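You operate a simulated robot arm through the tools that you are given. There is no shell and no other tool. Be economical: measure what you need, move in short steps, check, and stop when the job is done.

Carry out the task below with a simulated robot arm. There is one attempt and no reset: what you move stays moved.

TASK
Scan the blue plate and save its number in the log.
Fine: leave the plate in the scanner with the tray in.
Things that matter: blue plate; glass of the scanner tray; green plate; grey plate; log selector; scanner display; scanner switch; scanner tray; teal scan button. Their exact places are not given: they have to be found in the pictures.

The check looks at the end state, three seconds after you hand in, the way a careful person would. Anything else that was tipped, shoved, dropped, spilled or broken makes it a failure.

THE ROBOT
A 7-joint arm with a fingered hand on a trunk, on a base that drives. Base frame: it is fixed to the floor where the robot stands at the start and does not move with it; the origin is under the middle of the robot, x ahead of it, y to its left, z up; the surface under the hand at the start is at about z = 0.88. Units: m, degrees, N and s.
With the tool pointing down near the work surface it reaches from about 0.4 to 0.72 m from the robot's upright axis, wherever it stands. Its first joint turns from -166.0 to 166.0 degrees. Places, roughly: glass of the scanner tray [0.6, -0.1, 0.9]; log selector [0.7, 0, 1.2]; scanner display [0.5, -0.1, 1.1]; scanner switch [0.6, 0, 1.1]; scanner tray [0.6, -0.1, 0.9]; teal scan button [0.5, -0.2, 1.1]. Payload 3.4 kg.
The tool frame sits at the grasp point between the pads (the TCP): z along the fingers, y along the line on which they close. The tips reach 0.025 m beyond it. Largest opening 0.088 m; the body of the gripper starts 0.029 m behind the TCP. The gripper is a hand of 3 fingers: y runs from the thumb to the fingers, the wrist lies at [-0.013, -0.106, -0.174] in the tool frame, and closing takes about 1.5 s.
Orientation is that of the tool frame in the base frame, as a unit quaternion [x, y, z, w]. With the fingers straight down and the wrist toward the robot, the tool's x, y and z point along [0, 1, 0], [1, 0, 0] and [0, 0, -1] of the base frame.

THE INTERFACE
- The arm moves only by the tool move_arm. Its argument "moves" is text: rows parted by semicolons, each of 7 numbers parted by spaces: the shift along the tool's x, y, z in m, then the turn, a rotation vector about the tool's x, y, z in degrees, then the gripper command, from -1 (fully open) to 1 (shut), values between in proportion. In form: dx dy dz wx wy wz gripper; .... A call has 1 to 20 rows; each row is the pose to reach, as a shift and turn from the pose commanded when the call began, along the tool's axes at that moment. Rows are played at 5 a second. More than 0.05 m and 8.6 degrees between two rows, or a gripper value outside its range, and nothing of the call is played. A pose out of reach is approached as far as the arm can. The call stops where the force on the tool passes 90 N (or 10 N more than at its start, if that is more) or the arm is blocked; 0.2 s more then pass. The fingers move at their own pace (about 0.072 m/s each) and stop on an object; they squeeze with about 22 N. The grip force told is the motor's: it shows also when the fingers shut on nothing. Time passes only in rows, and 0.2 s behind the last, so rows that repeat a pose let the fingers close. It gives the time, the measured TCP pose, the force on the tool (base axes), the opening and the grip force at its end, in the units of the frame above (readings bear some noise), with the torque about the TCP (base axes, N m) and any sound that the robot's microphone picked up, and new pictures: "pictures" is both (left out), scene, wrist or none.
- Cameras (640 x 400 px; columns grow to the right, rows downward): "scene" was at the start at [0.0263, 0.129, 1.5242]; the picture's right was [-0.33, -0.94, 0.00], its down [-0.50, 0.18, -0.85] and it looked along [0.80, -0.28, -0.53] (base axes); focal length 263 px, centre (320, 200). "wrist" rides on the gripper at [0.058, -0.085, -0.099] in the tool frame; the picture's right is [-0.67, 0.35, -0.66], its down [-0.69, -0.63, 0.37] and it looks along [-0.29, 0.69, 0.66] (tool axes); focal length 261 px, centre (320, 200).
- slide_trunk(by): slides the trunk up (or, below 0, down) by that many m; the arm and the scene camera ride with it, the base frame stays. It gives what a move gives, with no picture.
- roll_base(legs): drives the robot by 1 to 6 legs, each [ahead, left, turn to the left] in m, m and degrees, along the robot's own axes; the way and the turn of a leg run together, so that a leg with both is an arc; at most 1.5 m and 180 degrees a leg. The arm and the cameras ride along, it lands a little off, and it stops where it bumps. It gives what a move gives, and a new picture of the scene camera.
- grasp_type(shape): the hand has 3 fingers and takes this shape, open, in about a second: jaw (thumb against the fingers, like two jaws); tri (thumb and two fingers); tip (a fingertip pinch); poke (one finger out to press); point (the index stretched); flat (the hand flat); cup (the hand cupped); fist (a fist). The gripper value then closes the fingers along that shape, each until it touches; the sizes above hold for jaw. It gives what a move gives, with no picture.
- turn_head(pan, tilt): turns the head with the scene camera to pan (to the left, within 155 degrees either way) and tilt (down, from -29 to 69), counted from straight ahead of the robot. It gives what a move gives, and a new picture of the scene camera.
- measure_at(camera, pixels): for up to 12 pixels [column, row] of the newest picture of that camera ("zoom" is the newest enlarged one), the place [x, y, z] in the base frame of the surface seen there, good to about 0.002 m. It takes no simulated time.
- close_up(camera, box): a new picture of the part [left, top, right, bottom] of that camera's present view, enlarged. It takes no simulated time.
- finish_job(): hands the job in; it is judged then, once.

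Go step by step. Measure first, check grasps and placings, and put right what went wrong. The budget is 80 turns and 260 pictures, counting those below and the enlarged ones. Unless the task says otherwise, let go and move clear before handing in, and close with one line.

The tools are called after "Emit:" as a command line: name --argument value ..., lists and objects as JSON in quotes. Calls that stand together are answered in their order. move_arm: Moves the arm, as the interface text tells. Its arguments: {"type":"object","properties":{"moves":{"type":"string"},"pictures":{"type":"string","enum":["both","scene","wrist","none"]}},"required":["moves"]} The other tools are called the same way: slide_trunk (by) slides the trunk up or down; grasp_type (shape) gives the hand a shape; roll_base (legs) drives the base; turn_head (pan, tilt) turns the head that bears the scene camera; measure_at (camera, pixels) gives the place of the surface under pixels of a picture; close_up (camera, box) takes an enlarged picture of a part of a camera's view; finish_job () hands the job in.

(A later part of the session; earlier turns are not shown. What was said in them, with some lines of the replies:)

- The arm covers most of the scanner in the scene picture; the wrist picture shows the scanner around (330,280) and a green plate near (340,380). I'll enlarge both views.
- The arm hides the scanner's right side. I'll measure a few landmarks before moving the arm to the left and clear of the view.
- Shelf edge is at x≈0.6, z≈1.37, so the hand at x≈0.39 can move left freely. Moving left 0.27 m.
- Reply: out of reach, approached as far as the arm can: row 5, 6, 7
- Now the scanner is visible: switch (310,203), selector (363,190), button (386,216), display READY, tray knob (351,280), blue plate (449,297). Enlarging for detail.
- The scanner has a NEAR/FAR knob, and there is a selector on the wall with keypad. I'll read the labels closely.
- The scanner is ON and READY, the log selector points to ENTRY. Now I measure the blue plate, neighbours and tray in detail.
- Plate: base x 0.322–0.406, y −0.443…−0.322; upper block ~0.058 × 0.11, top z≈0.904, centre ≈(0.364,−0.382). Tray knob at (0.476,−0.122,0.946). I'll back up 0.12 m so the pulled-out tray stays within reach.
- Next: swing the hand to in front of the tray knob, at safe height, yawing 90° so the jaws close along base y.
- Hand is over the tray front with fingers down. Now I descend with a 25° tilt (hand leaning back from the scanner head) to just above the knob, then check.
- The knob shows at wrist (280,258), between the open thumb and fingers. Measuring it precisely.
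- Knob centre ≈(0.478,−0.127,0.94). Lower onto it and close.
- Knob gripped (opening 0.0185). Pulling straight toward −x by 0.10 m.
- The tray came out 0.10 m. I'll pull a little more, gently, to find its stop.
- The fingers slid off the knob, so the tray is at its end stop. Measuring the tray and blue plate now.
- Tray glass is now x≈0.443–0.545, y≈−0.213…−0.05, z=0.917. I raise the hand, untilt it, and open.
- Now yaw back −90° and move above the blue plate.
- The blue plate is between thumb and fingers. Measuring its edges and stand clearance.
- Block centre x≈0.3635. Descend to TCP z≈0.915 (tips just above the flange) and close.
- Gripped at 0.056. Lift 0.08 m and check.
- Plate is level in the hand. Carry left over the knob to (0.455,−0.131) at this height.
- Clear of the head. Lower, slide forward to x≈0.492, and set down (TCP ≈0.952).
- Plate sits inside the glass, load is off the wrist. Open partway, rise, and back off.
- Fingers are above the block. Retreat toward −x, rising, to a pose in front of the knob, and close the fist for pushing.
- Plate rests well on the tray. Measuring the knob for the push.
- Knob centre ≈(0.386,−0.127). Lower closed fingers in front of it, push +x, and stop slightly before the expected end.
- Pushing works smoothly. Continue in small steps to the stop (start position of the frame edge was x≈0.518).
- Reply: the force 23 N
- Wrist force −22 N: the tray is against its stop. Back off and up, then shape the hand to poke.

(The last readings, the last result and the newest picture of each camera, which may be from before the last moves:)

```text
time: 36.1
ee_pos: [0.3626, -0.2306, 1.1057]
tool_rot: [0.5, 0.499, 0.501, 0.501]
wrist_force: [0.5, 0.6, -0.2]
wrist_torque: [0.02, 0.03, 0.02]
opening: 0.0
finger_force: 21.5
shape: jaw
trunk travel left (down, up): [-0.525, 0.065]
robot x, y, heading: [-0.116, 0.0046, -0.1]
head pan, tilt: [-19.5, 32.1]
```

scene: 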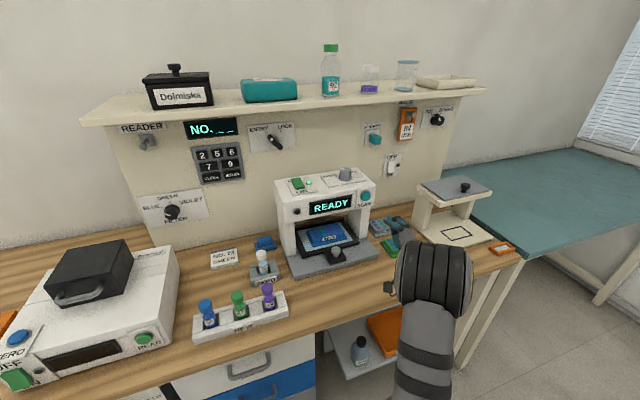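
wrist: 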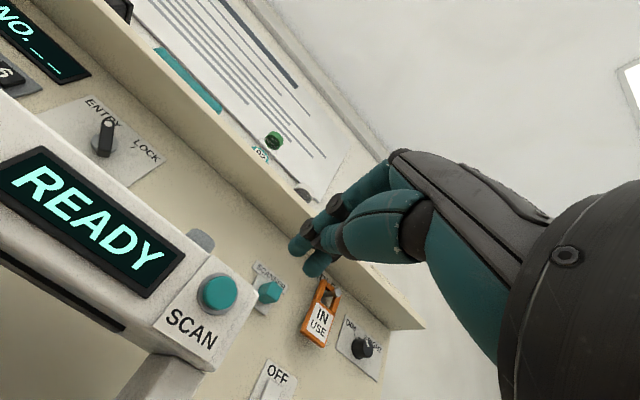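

The closed fingers point at the front face. Measuring the SCAN button at wrist (217,293).

Emit:
measure_at --camera "wrist" --pixels '[[215, 295], [222, 285], [208, 303], [190, 335], [305, 245]]'

Emit:
grasp_type --shape "poke"

Emit:
move_arm --moves "0 0 0 0 0 0 -1; 0 0 0 0 0 0 -1; 0 0 0 0 0 0 -1" --pictures "wrist"

```text
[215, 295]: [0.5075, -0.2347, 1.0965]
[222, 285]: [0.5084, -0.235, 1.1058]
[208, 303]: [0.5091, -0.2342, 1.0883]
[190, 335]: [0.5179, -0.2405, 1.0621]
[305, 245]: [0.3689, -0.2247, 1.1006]
```

```text
time: 37.0
ee_pos: [0.3626, -0.2309, 1.1051]
tool_rot: [0.501, 0.499, 0.5, 0.5]
wrist_force: [-1.6, 0.0, -0.2]
wrist_torque: [0.02, -0.01, 0.02]
opening: 0.0
finger_force: 0.2
shape: poke
trunk travel left (down, up): [-0.525, 0.065]
robot x, y, heading: [-0.1167, 0.0006, -0.1]
head pan, tilt: [-19.5, 32.1]
```

```text
time: 37.8
ee_pos: [0.3617, -0.2312, 1.1053]
tool_rot: [0.501, 0.499, 0.5, 0.5]
wrist_force: [0.7, -0.2, 1.1]
wrist_torque: [-0.03, -0.01, -0.01]
opening: 0.0001
finger_force: 0.0
shape: poke
trunk travel left (down, up): [-0.525, 0.065]
robot x, y, heading: [-0.1172, 0.0012, 0.2]
head pan, tilt: [-19.5, 32.1]
```

wrist: 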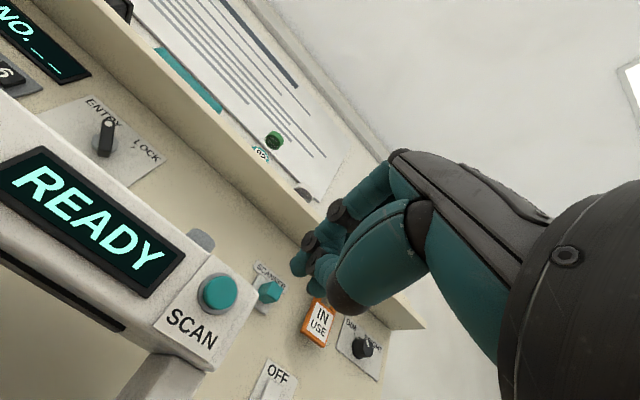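

With command −1 the poke shape holds. Looking at the fingertip to learn its position.

Emit:
close_up --camera "wrist" --box '[260, 190, 420, 330]'

Emit:
measure_at --camera "wrist" --pixels '[[297, 268], [304, 272], [315, 290], [312, 250], [330, 275], [305, 240], [298, 262]]'

```text
2.86 times, centred on (340, 260) of wrist
```

zoom: 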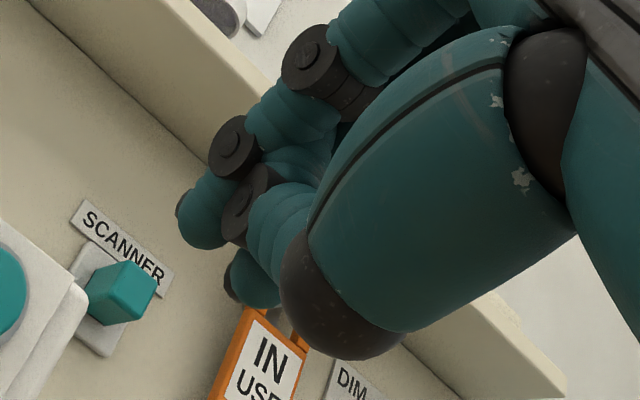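

```text
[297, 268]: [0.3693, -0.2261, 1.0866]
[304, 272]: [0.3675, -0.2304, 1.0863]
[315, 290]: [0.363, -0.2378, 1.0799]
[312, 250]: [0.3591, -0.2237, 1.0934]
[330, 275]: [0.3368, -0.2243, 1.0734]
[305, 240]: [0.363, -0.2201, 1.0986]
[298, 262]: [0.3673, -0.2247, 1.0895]
```

The poke shape seems a bundled tip; I'll look at "point" for comparison.

Emit:
grasp_type --shape "point"

Emit:
close_up --camera "wrist" --box '[180, 100, 460, 340]'

```text
time: 38.7
ee_pos: [0.3608, -0.2305, 1.1056]
tool_rot: [0.501, 0.499, 0.5, 0.5]
wrist_force: [-1.0, 0.5, 0.2]
wrist_torque: [-0.04, -0.01, 0.0]
opening: 0.0002
finger_force: 0.1
shape: point
trunk travel left (down, up): [-0.525, 0.065]
robot x, y, heading: [-0.1177, -0.0006, -0.1]
head pan, tilt: [-19.5, 32.1]
```

```text
1.67 times, centred on (320, 220) of wrist
```

zoom: 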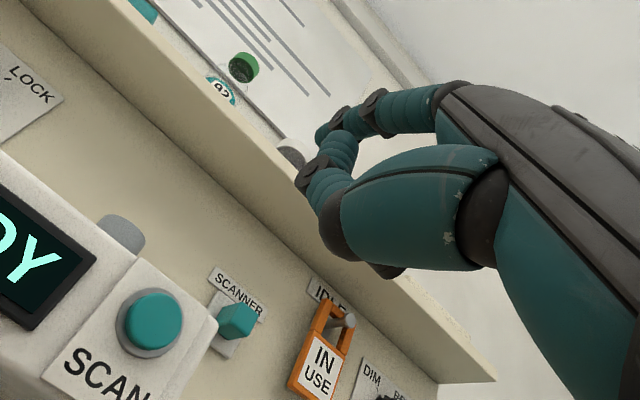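

Emit:
measure_at --camera "zoom" --pixels '[[322, 132], [345, 115], [375, 110], [340, 150], [310, 175], [335, 190], [420, 100], [350, 240]]'

Emit:
turn_head --pan -30 --tilt 30

```text
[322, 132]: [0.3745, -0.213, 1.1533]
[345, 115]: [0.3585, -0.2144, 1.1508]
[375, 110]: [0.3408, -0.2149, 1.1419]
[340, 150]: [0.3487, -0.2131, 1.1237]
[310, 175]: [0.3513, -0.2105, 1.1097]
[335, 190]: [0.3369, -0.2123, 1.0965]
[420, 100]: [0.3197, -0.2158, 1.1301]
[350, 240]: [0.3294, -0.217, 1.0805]
```

```text
time: 39.4
ee_pos: [0.3616, -0.2302, 1.1055]
tool_rot: [0.501, 0.499, 0.5, 0.501]
wrist_force: [-0.3, -0.9, 0.1]
wrist_torque: [0.01, -0.03, 0.0]
opening: 0.0
finger_force: 0.0
shape: point
trunk travel left (down, up): [-0.525, 0.065]
robot x, y, heading: [-0.1141, 0.001, 0.2]
head pan, tilt: [-30.0, 30.0]
```

scene: 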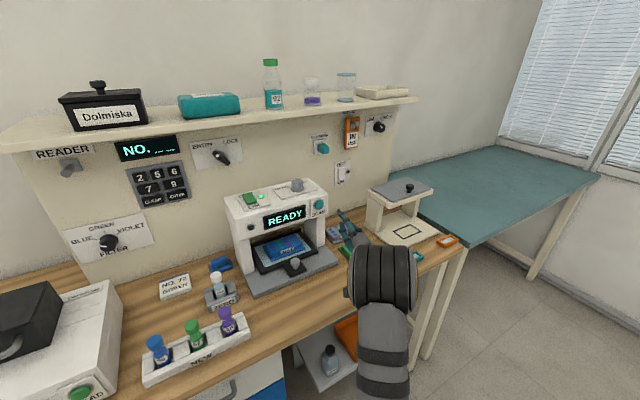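

Emit:
close_up --camera "scene" --box '[290, 180, 410, 260]'

Emit:
measure_at --camera "zoom" --pixels '[[265, 158], [275, 175], [300, 195], [330, 230], [250, 230], [160, 130], [270, 165]]'

```text
5.00 times, centred on (350, 220) of scene
```

zoom: 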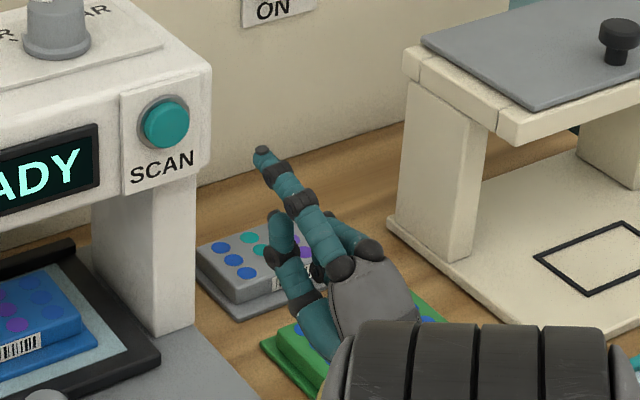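

```text
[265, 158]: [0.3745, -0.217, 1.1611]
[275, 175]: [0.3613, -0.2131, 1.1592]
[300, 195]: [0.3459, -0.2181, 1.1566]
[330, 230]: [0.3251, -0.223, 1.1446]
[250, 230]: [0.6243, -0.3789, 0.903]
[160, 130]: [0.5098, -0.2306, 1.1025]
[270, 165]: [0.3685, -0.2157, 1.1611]
```

"Point" gives a clear index: tip offset from TCP about [+0.014,+0.05,+0.02] in tool axes. Approach the SCAN button (0.508,−0.2335,1.099) and stop ~2 cm short.

Emit:
move_arm --moves "-0.008 -0.028 0.02 0 0 0 -1; -0.017 -0.054 0.04 0 0 0 -1; -0.017 -0.054 0.075 0 0 0 -1; -0.017 -0.054 0.1 0 0 0 -1; -0.017 -0.054 0.1 0 0 0 -1" --pictures "both"

Emit:
close_up --camera "scene" --box '[260, 160, 380, 240]'

```text
time: 40.6
ee_pos: [0.4632, -0.2482, 1.0499]
tool_rot: [0.501, 0.499, 0.5, 0.5]
wrist_force: [0.7, 0.1, 0.3]
wrist_torque: [0.01, -0.03, 0.03]
opening: 0.0
finger_force: 0.2
shape: point
trunk travel left (down, up): [-0.525, 0.065]
robot x, y, heading: [-0.1175, 0.0021, -0.0]
head pan, tilt: [-30.0, 30.0]
```

scene: 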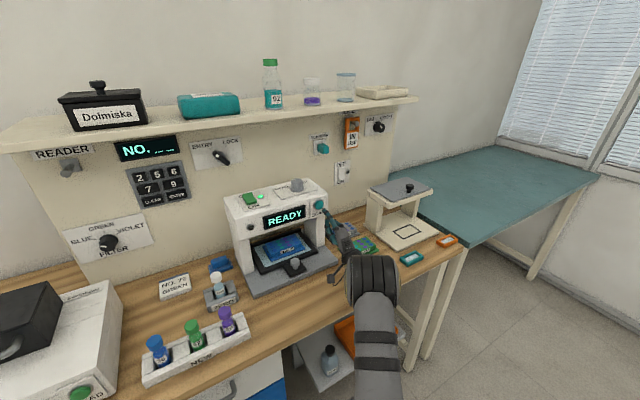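
wrist: 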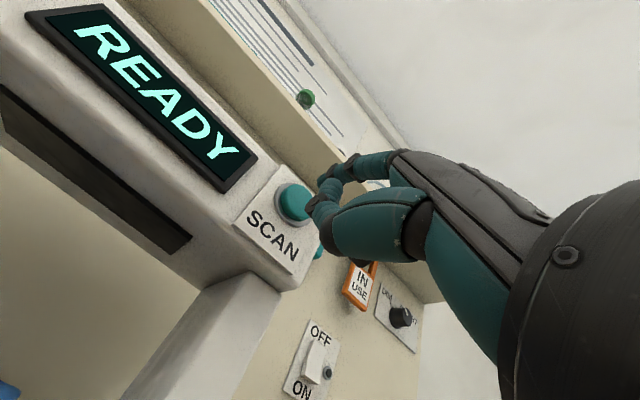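

```text
5.00 times, centred on (320, 200) of scene
```

zoom: 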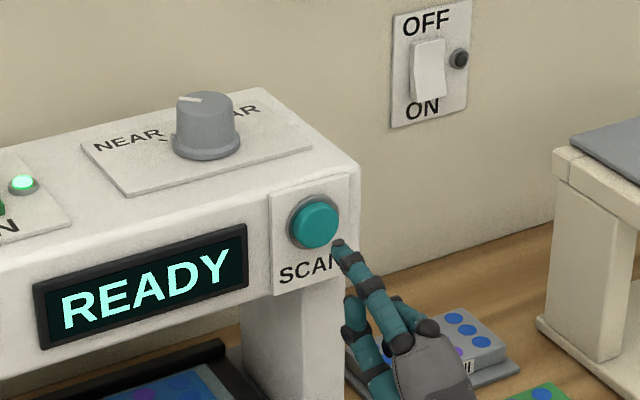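

Emit:
measure_at --camera "zoom" --pixels '[[339, 243], [342, 252], [314, 224], [304, 232], [326, 212], [352, 262]]'

```text
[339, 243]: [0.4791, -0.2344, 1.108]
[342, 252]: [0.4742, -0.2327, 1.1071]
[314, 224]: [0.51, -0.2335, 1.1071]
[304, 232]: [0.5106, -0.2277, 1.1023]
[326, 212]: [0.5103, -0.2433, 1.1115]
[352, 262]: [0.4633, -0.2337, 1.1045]
```

Tip (0.48,−0.234,1.105) is aligned with the button (0.51,−0.2335,1.106). Press forward and retract.

Emit:
move_arm --moves "0 0.002 0.015 0 0 0 -1; 0 0.002 0.024 0 0 0 -1; 0 0.002 0.03 0 0 0 -1; 0 0.002 0.034 0 0 0 -1; 0 0.002 0.036 0 0 0 -1" --pictures "scene"

Emit:
close_up --camera "scene" --box '[220, 160, 380, 280]'

```text
time: 41.8
ee_pos: [0.4964, -0.2497, 1.052]
tool_rot: [0.501, 0.498, 0.499, 0.501]
wrist_force: [-14.5, -1.2, -6.2]
wrist_torque: [-0.1, -0.84, 0.21]
opening: 0.0001
finger_force: 0.1
shape: point
trunk travel left (down, up): [-0.525, 0.065]
robot x, y, heading: [-0.1194, 0.0012, -0.1]
head pan, tilt: [-30.0, 30.0]
heard: click
```

scene: 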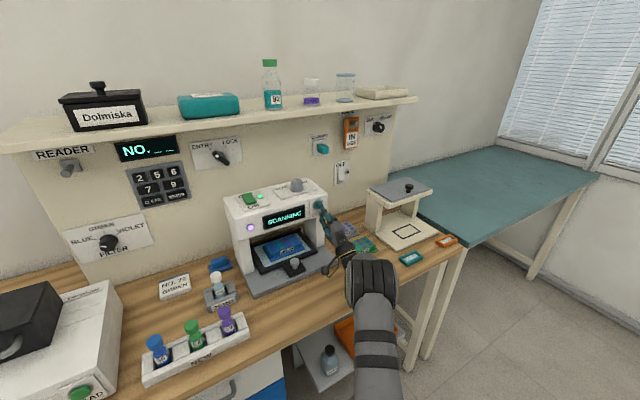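

```text
3.33 times, centred on (300, 220) of scene
```

zoom: 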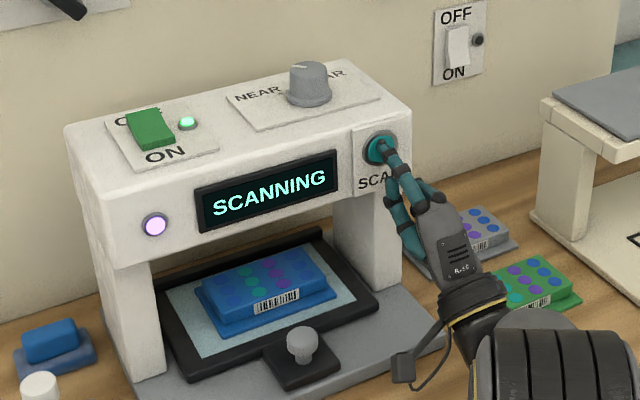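

Click heard, display says SCANNING. Retract and wait for the number.

Emit:
move_arm --moves "0 0 -0.02 0 0 0 -1; 0 0 -0.05 0 0 0 -1; 0 0 -0.09 0 0 0 -1; 0 0 -0.12 0 0 0 -1; 0 0 -0.12 0 0 0 -1; 0 0 -0.12 0 0 0 -1; 0 0 -0.12 0 0 0 -1; 0 0 -0.12 0 0 0 -1; 0 0 -0.12 0 0 0 -1; 0 0 -0.12 0 0 0 -1; 0 0 -0.12 0 0 0 -1; 0 0 -0.12 0 0 0 -1" --pictures "none"

Emit:
close_up --camera "scene" --box '[220, 160, 380, 280]'

```text
time: 44.4
ee_pos: [0.378, -0.2488, 1.0519]
tool_rot: [0.501, 0.499, 0.499, 0.501]
wrist_force: [0.3, -1.0, -0.3]
wrist_torque: [0.02, 0.01, -0.02]
opening: 0.0
finger_force: 0.0
shape: point
trunk travel left (down, up): [-0.525, 0.065]
robot x, y, heading: [-0.115, -0.0011, -0.3]
head pan, tilt: [-30.0, 30.0]
```

```text
3.33 times, centred on (300, 220) of scene
```

zoom: 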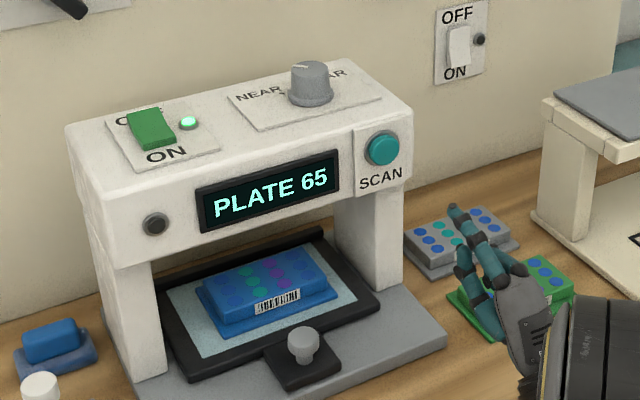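

The number is 65. Now go to the keypad: swing the hand left at x≈0.38 with the tool tilted 30° downward (wrist kept high above the vials).

Emit:
move_arm --moves "0 0.03 0 4 0 0 -1; 0.02 0.06 0 8 0 0 -1; 0.06 0.1 0 12 0 0 -1; 0.1 0.12 0 16 0 0 -1; 0.145 0.13 0 20 0 0 -1; 0.19 0.13 0 24 0 0 -1; 0.235 0.13 0 28 0 0 -1; 0.28 0.13 0 30 0 0 -1; 0.325 0.13 0 30 0 0 -1; 0.37 0.13 0 30 0 0 -1; 0.385 0.13 0 30 0 0 -1; 0.385 0.13 0 30 0 0 -1" --pictures "none"

Emit:
turn_head --pan 0 --tilt 25

```text
refused: row 3 steps farther than a row can; nothing moved
```

```text
time: 45.4
ee_pos: [0.379, -0.2488, 1.0516]
tool_rot: [0.501, 0.499, 0.5, 0.5]
wrist_force: [0.5, -0.4, -0.6]
wrist_torque: [-0.02, 0.06, -0.01]
opening: 0.0001
finger_force: 0.0
shape: point
trunk travel left (down, up): [-0.525, 0.065]
robot x, y, heading: [-0.1163, -0.0002, -0.1]
head pan, tilt: [0.0, 25.0]
```

scene: 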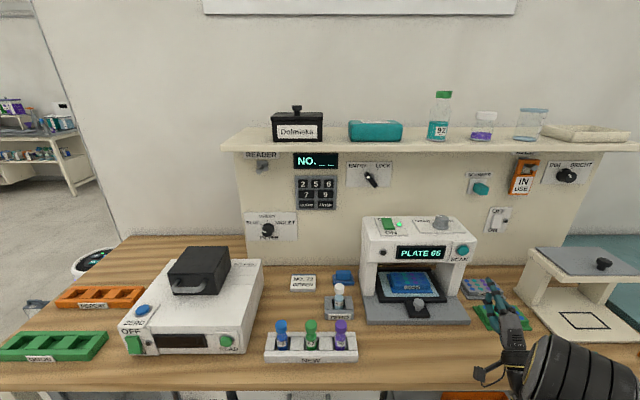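

The step was too big; I'll redo it with smaller rows.

Emit:
move_arm --moves "0 0.03 0 4 0 0 -1; 0.02 0.06 0 8 0 0 -1; 0.05 0.09 0 12 0 0 -1; 0.085 0.115 0 16 0 0 -1; 0.125 0.13 0 20 0 0 -1; 0.165 0.13 0 24 0 0 -1; 0.205 0.13 0 28 0 0 -1; 0.25 0.13 0 30 0 0 -1; 0.295 0.13 0 30 0 0 -1; 0.34 0.13 0 30 0 0 -1; 0.385 0.13 0 30 0 0 -1; 0.385 0.13 0 30 0 0 -1" --pictures "scene"

```text
time: 48.0
ee_pos: [0.3795, 0.1375, 1.1838]
tool_rot: [0.613, 0.612, 0.353, 0.353]
wrist_force: [-0.7, 0.2, -0.2]
wrist_torque: [-0.04, 0.04, 0.0]
opening: 0.0
finger_force: 0.0
shape: point
trunk travel left (down, up): [-0.525, 0.065]
robot x, y, heading: [-0.1163, 0.0016, -0.1]
head pan, tilt: [0.0, 25.0]
```

scene: 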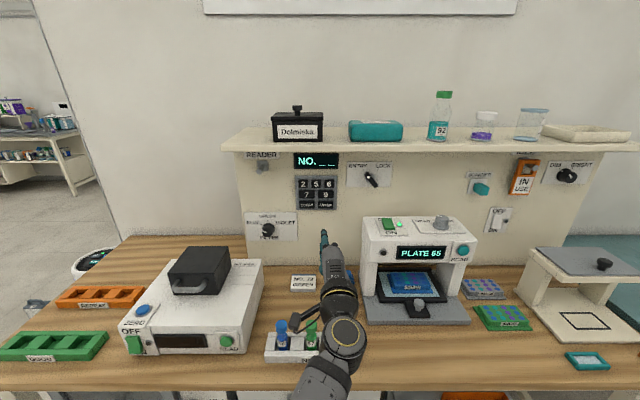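

The keypad is visible. Measuring the keys, the forearm, the fingertip and the display.

Emit:
close_up --camera "scene" --box '[290, 145, 410, 245]'

Emit:
measure_at --camera "scene" --pixels '[[302, 184], [315, 184], [328, 184], [307, 195], [325, 195], [306, 205], [325, 205], [322, 236], [325, 245], [345, 335], [325, 380], [310, 390]]'

```text
4.00 times, centred on (350, 195) of scene
```

zoom: 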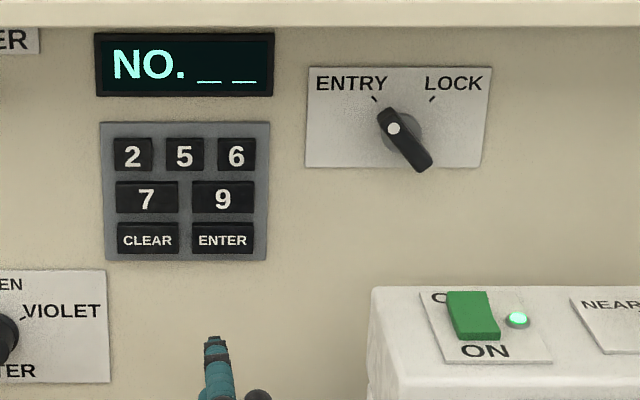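

```text
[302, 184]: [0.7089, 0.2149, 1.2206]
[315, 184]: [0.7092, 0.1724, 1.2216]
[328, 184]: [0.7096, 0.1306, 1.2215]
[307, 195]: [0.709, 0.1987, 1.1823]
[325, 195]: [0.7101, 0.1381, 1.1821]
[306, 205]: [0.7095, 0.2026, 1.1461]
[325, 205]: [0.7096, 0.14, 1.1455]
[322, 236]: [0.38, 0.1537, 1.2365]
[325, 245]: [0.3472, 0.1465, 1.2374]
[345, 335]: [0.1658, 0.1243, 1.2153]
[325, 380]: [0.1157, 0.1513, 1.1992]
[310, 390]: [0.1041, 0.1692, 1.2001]
```

Keys: "6" at (0.709,0.129,1.222), "5" at (0.709,0.170,1.222), ENTER (0.709,0.139,1.1455). The arm is above z 1.2, clear. Drive forward 0.12 m.

Emit:
roll_base --legs '[[0.12, 0, 0]]'

Emit:
close_up --camera "scene" --box '[250, 140, 410, 260]'

```text
time: 49.2
ee_pos: [0.5014, 0.1344, 1.1842]
tool_rot: [0.614, 0.611, 0.353, 0.354]
wrist_force: [0.2, 0.2, 0.0]
wrist_torque: [0.0, -0.01, -0.01]
opening: 0.0001
finger_force: 0.1
shape: point
trunk travel left (down, up): [-0.525, 0.065]
robot x, y, heading: [0.009, -0.0003, -0.5]
head pan, tilt: [0.0, 25.0]
```

scene: 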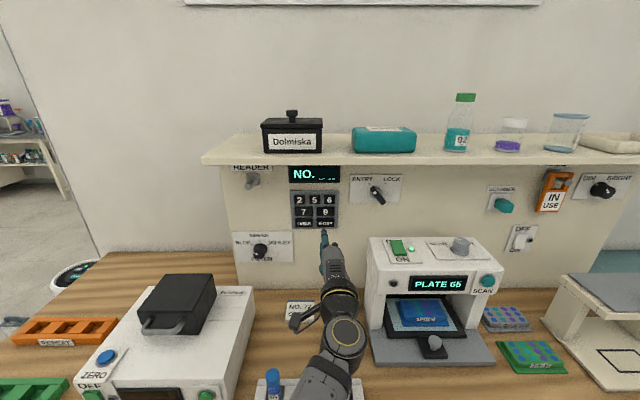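

```text
3.33 times, centred on (330, 200) of scene
```

zoom: 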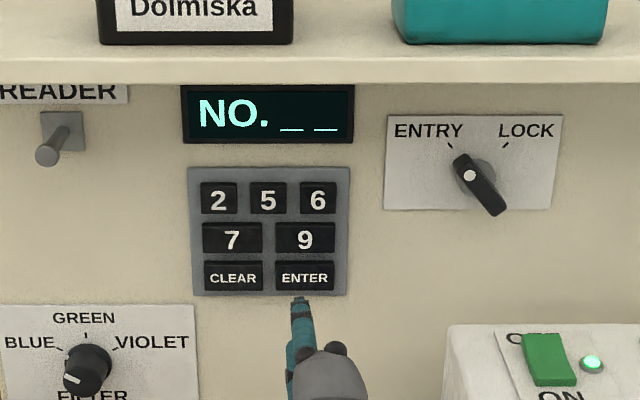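

Emit:
measure_at --camera "zoom" --pixels '[[318, 200], [268, 200], [304, 277], [300, 300], [300, 306], [302, 320], [306, 240], [307, 340]]'

```text
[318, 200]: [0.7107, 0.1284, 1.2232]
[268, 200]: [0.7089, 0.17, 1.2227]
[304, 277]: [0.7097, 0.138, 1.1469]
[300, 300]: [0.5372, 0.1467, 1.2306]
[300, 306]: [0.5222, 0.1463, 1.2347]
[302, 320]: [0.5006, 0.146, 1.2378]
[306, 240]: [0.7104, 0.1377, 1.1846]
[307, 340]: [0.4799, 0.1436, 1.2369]
```

Tip is at about (0.542,0.1465,1.226). Approach the "6" key to ~2 cm.

Emit:
move_arm --moves "-0.006 0.02 0.035 0 0 0 -1; -0.012 0.04 0.07 0 0 0 -1; -0.017 0.056 0.1 0 0 0 -1; -0.017 0.069 0.1276 0 0 0 -1; -0.017 0.069 0.1276 0 0 0 -1" --pictures "none"

Emit:
close_up --camera "scene" --box '[280, 150, 360, 210]'

Emit:
measure_at --camera "zoom" --pixels '[[370, 240], [370, 250], [370, 260], [370, 280], [370, 300], [370, 220]]'

```text
time: 50.4
ee_pos: [0.6506, 0.1161, 1.1777]
tool_rot: [0.614, 0.611, 0.353, 0.353]
wrist_force: [-0.5, -0.9, -0.2]
wrist_torque: [-0.03, 0.01, -0.01]
opening: 0.0002
finger_force: 0.0
shape: point
trunk travel left (down, up): [-0.525, 0.065]
robot x, y, heading: [0.0063, -0.0027, -0.5]
head pan, tilt: [0.0, 25.0]
```

```text
6.67 times, centred on (320, 180) of scene
```

zoom: 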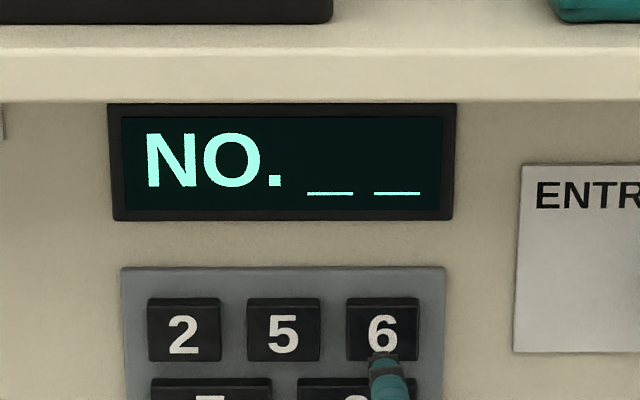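

```text
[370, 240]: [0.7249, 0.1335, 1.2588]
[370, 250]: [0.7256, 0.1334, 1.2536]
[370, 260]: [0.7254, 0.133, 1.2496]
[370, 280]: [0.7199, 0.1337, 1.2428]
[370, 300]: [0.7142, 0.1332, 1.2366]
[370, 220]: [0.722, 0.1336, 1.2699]
```

Emit:
measure_at --camera "zoom" --pixels '[[386, 357], [388, 364], [388, 374], [388, 390], [384, 330], [384, 362]]'

```text
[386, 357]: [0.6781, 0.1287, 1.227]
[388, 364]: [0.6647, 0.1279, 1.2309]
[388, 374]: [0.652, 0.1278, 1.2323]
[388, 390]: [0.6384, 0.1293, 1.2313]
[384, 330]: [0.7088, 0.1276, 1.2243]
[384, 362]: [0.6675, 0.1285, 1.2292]
```

Tip (0.683,0.1285,1.222) is on the centre of "6", gap ~2.6 cm. Press and retract.

Emit:
move_arm --moves "0 0.009 0.012 0 0 0 -1; 0 0.0137 0.02 0 0 0 -1; 0 0.0167 0.025 0 0 0 -1; 0 0.0182 0.0276 0 0 0 -1; 0 0.0187 0.0285 0 0 0 -1; 0 0.01 0.014 0 0 0 -1; 0 0.001 0 0 0 0 -1; 0 0 0 0 0 0 -1" --pictures "none"

Emit:
close_up --camera "scene" --box '[280, 150, 360, 210]'

```text
time: 52.2
ee_pos: [0.647, 0.118, 1.1808]
tool_rot: [0.614, 0.611, 0.353, 0.353]
wrist_force: [-1.0, 0.4, 0.5]
wrist_torque: [0.02, 0.02, -0.01]
opening: 0.0003
finger_force: 0.1
shape: point
trunk travel left (down, up): [-0.525, 0.065]
robot x, y, heading: [0.0041, 0.0002, -0.2]
head pan, tilt: [0.0, 25.0]
heard: click
```

```text
6.67 times, centred on (320, 180) of scene
```

zoom: 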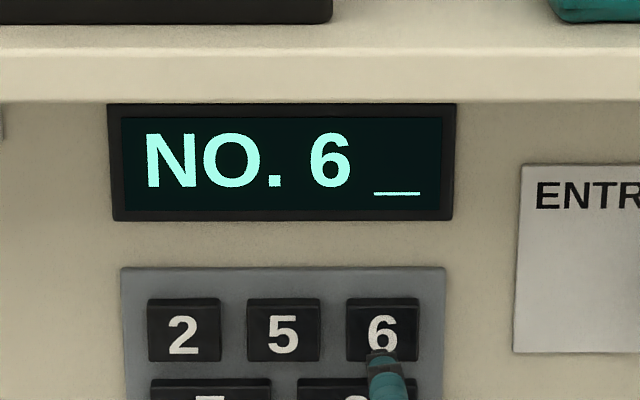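

Display "NO. 6 _". Move left 0.041 m to "5" and press.

Emit:
move_arm --moves "0.02 0 0 0 0 0 -1; 0.0405 0 0 0 0 0 -1; 0.0405 0 0 0 0 0 -1; 0.0405 0.009 0.012 0 0 0 -1; 0.0405 0.0137 0.02 0 0 0 -1; 0.0405 0.0167 0.025 0 0 0 -1; 0.0405 0.0182 0.0276 0 0 0 -1; 0.0405 0.0187 0.0285 0 0 0 -1; 0.0405 0.01 0.014 0 0 0 -1; 0.0405 0.0 0 0 0 0 -1; 0.0405 0 0 0 0 0 -1" --pictures "none"

Emit:
close_up --camera "scene" --box '[280, 160, 360, 220]'

```text
time: 54.6
ee_pos: [0.6475, 0.1561, 1.1811]
tool_rot: [0.614, 0.611, 0.353, 0.354]
wrist_force: [-0.3, 0.5, 0.2]
wrist_torque: [0.0, -0.01, 0.0]
opening: 0.0002
finger_force: 0.1
shape: point
trunk travel left (down, up): [-0.525, 0.065]
robot x, y, heading: [0.0058, 0.0002, -0.3]
head pan, tilt: [0.0, 25.0]
heard: click
```

```text
6.67 times, centred on (320, 190) of scene
```

zoom: 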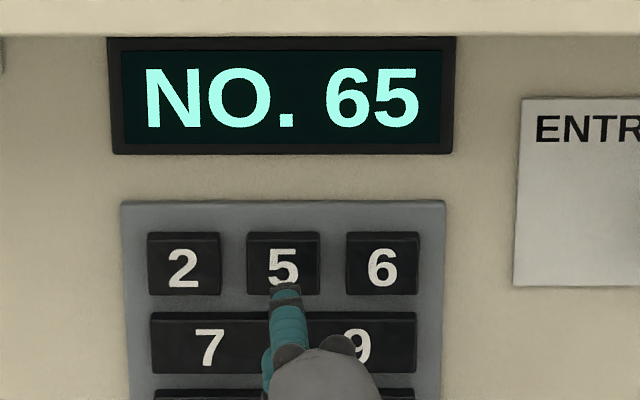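

"NO. 65". Now move down to ENTER (0.71,0.138,1.1465), retracted slightly, and check alignment.

Emit:
move_arm --moves "0 -0.01 -0.0173 0 0 0 -1; -0.015 -0.035 -0.003 0 0 0 -1; -0.031 -0.06 0.012 0 0 0 -1; -0.031 -0.0767 0.0212 0 0 0 -1; -0.031 -0.0667 0.0385 0 0 0 -1; -0.031 -0.0667 0.0385 0 0 0 -1" --pictures "none"

Emit:
close_up --camera "scene" --box '[280, 180, 360, 240]'

```text
time: 56.0
ee_pos: [0.6444, 0.1322, 1.1461]
tool_rot: [0.621, 0.614, 0.343, 0.347]
wrist_force: [-0.5, -0.5, 0.6]
wrist_torque: [0.03, 0.01, -0.04]
opening: 0.0
finger_force: 0.1
shape: point
out of reach, approached as far as the arm can: row 3, 4, 5, 6
trunk travel left (down, up): [-0.525, 0.065]
robot x, y, heading: [0.0059, -0.0008, -0.5]
head pan, tilt: [0.0, 25.0]
```

```text
6.67 times, centred on (320, 210) of scene
```

zoom: 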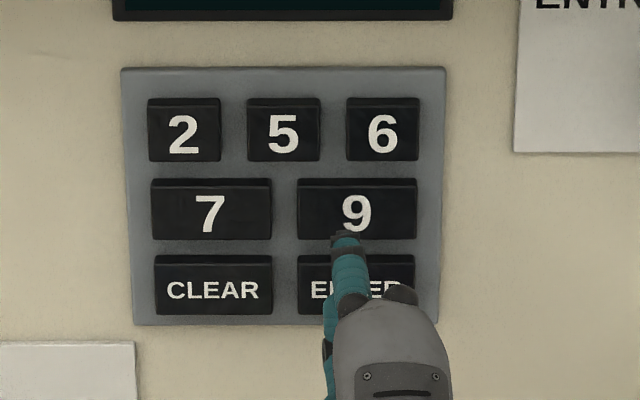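

The pose is out of the arm's reach at this trunk height; I back off a little, then lower the trunk 5 cm.

Emit:
move_arm --moves "0 -0.015 -0.026 0 0 0 -1; 0 0.0196 -0.046 0 0 0 -1; 0 0.0196 -0.046 0 0 0 -1" --pictures "none"

Emit:
slide_trunk --by -0.06

Emit:
close_up --camera "scene" --box '[260, 140, 380, 230]'

```text
time: 56.8
ee_pos: [0.615, 0.1319, 1.1866]
tool_rot: [0.614, 0.611, 0.353, 0.354]
wrist_force: [-0.7, -0.2, -0.7]
wrist_torque: [0.02, 0.03, 0.0]
opening: 0.0
finger_force: 0.1
shape: point
out of reach, approached as far as the arm can: row 1
trunk travel left (down, up): [-0.525, 0.065]
robot x, y, heading: [0.0063, 0.0015, -0.6]
head pan, tilt: [0.0, 25.0]
```

```text
time: 57.8
ee_pos: [0.6147, 0.1318, 1.1261]
tool_rot: [0.615, 0.61, 0.353, 0.355]
wrist_force: [-0.2, 1.1, -0.2]
wrist_torque: [-0.01, -0.02, 0.01]
opening: 0.0
finger_force: 0.1
shape: point
trunk travel left (down, up): [-0.465, 0.125]
robot x, y, heading: [0.008, -0.0005, -0.4]
head pan, tilt: [0.0, 25.0]
```

```text
4.44 times, centred on (320, 185) of scene
```

zoom: 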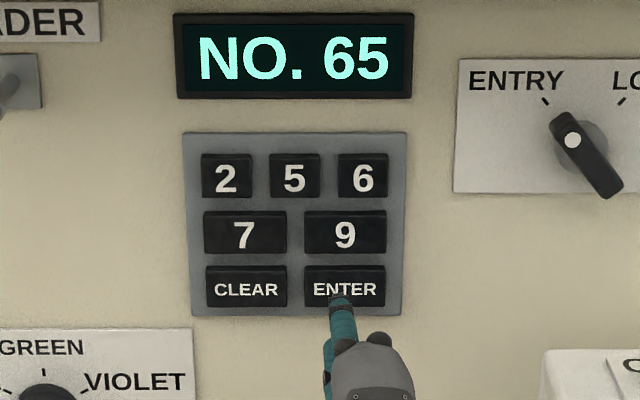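

Move to in front of ENTER at the new trunk height.

Emit:
move_arm --moves "-0.003 -0.0102 0.0059 0 0 0 -1; -0.006 -0.0204 0.0118 0 0 0 -1; -0.006 -0.012 0.0256 0 0 0 -1; -0.006 -0.0044 0.0395 0 0 0 -1; -0.006 -0.0044 0.0395 0 0 0 -1" --pictures "none"

Emit:
close_up --camera "scene" --box '[280, 150, 360, 210]'

```text
time: 59.0
ee_pos: [0.6472, 0.1245, 1.1033]
tool_rot: [0.615, 0.611, 0.353, 0.354]
wrist_force: [-0.5, 0.4, -0.5]
wrist_torque: [0.0, 0.01, -0.01]
opening: 0.0001
finger_force: 0.1
shape: point
trunk travel left (down, up): [-0.465, 0.125]
robot x, y, heading: [0.0076, -0.0018, -0.2]
head pan, tilt: [0.0, 25.0]
```

```text
6.67 times, centred on (320, 180) of scene
```

zoom: 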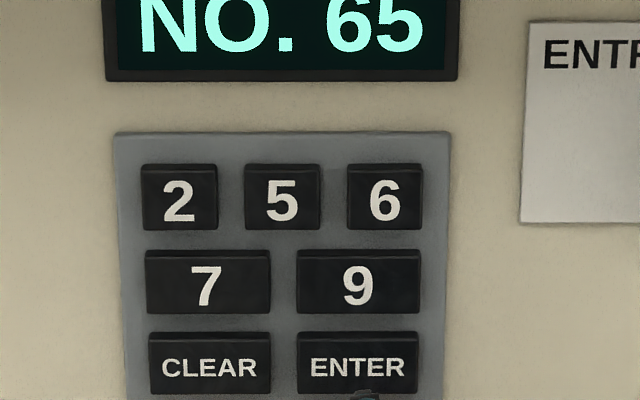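

Tip sits at the ENTER key (zoom 365,393). Check its exact height, then press.

Emit:
measure_at --camera "zoom" --pixels '[[366, 395], [366, 399], [357, 368], [357, 388], [357, 336]]'

```text
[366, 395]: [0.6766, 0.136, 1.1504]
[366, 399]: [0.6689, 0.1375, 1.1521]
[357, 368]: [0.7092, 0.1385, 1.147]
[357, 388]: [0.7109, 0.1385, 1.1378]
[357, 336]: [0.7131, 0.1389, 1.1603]
```

Emit:
move_arm --moves "0 0.0085 0.013 0 0 0 -1; 0 0.013 0.0215 0 0 0 -1; 0 0.016 0.027 0 0 0 -1; 0 0.0175 0.03 0 0 0 -1; 0 0.018 0.031 0 0 0 -1; 0 0.008 0.014 0 0 0 -1; 0 -0.01 -0.0173 0 0 0 -1; 0 -0.025 -0.043 0 0 0 -1; 0 -0.025 -0.043 0 0 0 -1" --pictures "scene"

Emit:
close_up --camera "scene" --box '[260, 140, 420, 240]'

```text
time: 61.0
ee_pos: [0.5971, 0.126, 1.102]
tool_rot: [0.614, 0.61, 0.353, 0.354]
wrist_force: [-0.5, -0.5, 0.0]
wrist_torque: [0.01, 0.01, 0.0]
opening: 0.0
finger_force: 0.0
shape: point
trunk travel left (down, up): [-0.465, 0.125]
robot x, y, heading: [0.0018, 0.0001, -0.4]
head pan, tilt: [0.0, 25.0]
heard: click
```

scene: 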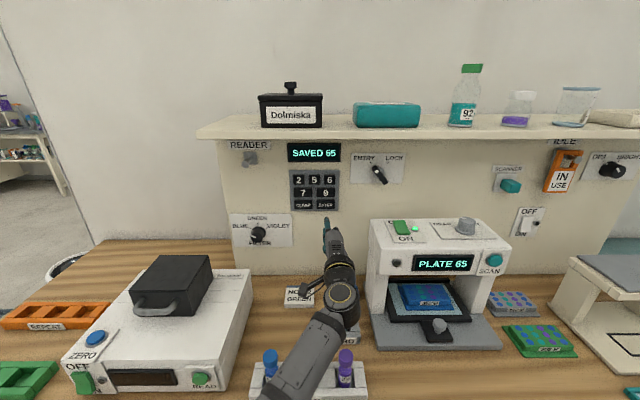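

```text
4.00 times, centred on (340, 190) of scene
```

zoom: 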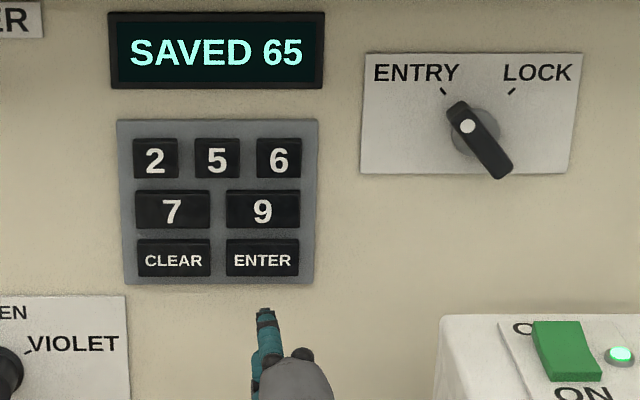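

"SAVED 65" is shown. I raise the trunk and pull the arm back clear, then check the bench.

Emit:
slide_trunk --by 0.08

Emit:
move_arm --moves "0 -0.015 -0.035 0 0 0 -1; 0 -0.03 -0.075 0 0 0 -1; 0 -0.045 -0.11 0 0 0 -1; 0 -0.055 -0.14 0 0 0 -1; 0 -0.055 -0.14 0 0 0 -1" --pictures "none"

Emit:
roll_base --legs '[[-0.15, 0, 0]]'

Emit:
close_up --camera "scene" --box '[240, 140, 560, 360]'

```text
time: 62.2
ee_pos: [0.598, 0.1262, 1.1827]
tool_rot: [0.614, 0.611, 0.353, 0.354]
wrist_force: [0.2, -0.6, 0.6]
wrist_torque: [-0.01, 0.02, 0.0]
opening: 0.0
finger_force: 0.1
shape: point
trunk travel left (down, up): [-0.545, 0.045]
robot x, y, heading: [0.005, -0.0009, -0.3]
head pan, tilt: [0.0, 25.0]
```

```text
time: 63.6
ee_pos: [0.4599, 0.088, 1.2045]
tool_rot: [0.646, 0.578, 0.334, 0.369]
wrist_force: [-0.5, -0.4, 0.1]
wrist_torque: [-0.07, 0.01, -0.02]
opening: 0.0
finger_force: 0.0
shape: point
trunk travel left (down, up): [-0.545, 0.045]
robot x, y, heading: [0.0076, -0.0022, -0.3]
head pan, tilt: [0.0, 25.0]
stopped in row 5: the arm was blocked; the commanded pose is now the measured one
```

```text
time: 65.0
ee_pos: [0.3092, 0.088, 1.2054]
tool_rot: [0.647, 0.577, 0.334, 0.37]
wrist_force: [-0.6, -0.1, -0.4]
wrist_torque: [-0.03, 0.01, 0.0]
opening: 0.0001
finger_force: 0.0
shape: point
trunk travel left (down, up): [-0.545, 0.045]
robot x, y, heading: [-0.1476, -0.0024, -0.5]
head pan, tilt: [0.0, 25.0]
```

scene: 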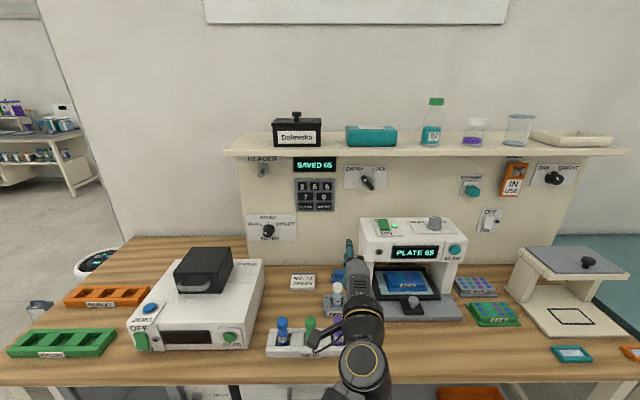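

```text
1.82 times, centred on (400, 250) of scene
```

zoom: 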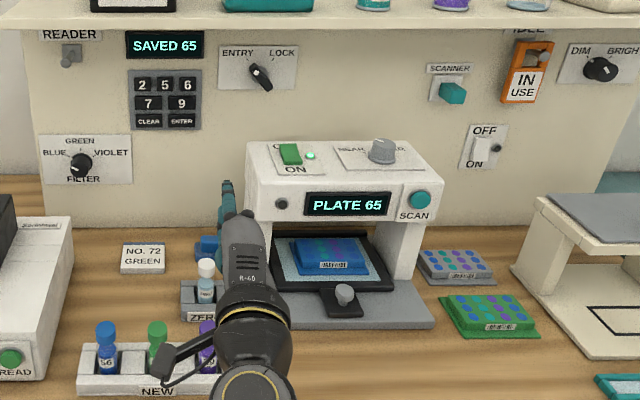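

The display reads SAVED 65, the scanner shows PLATE 65, the tray is in with the blue plate on the glass. Everything else looks untouched and the arm is clear, so I'm handing in.

Emit:
finish_job

```text
The job is handed in.
```

The blue plate was scanned as number 65, and the log display reads "SAVED 65"; the plate is still in the scanner with the tray in, and the job is handed in.
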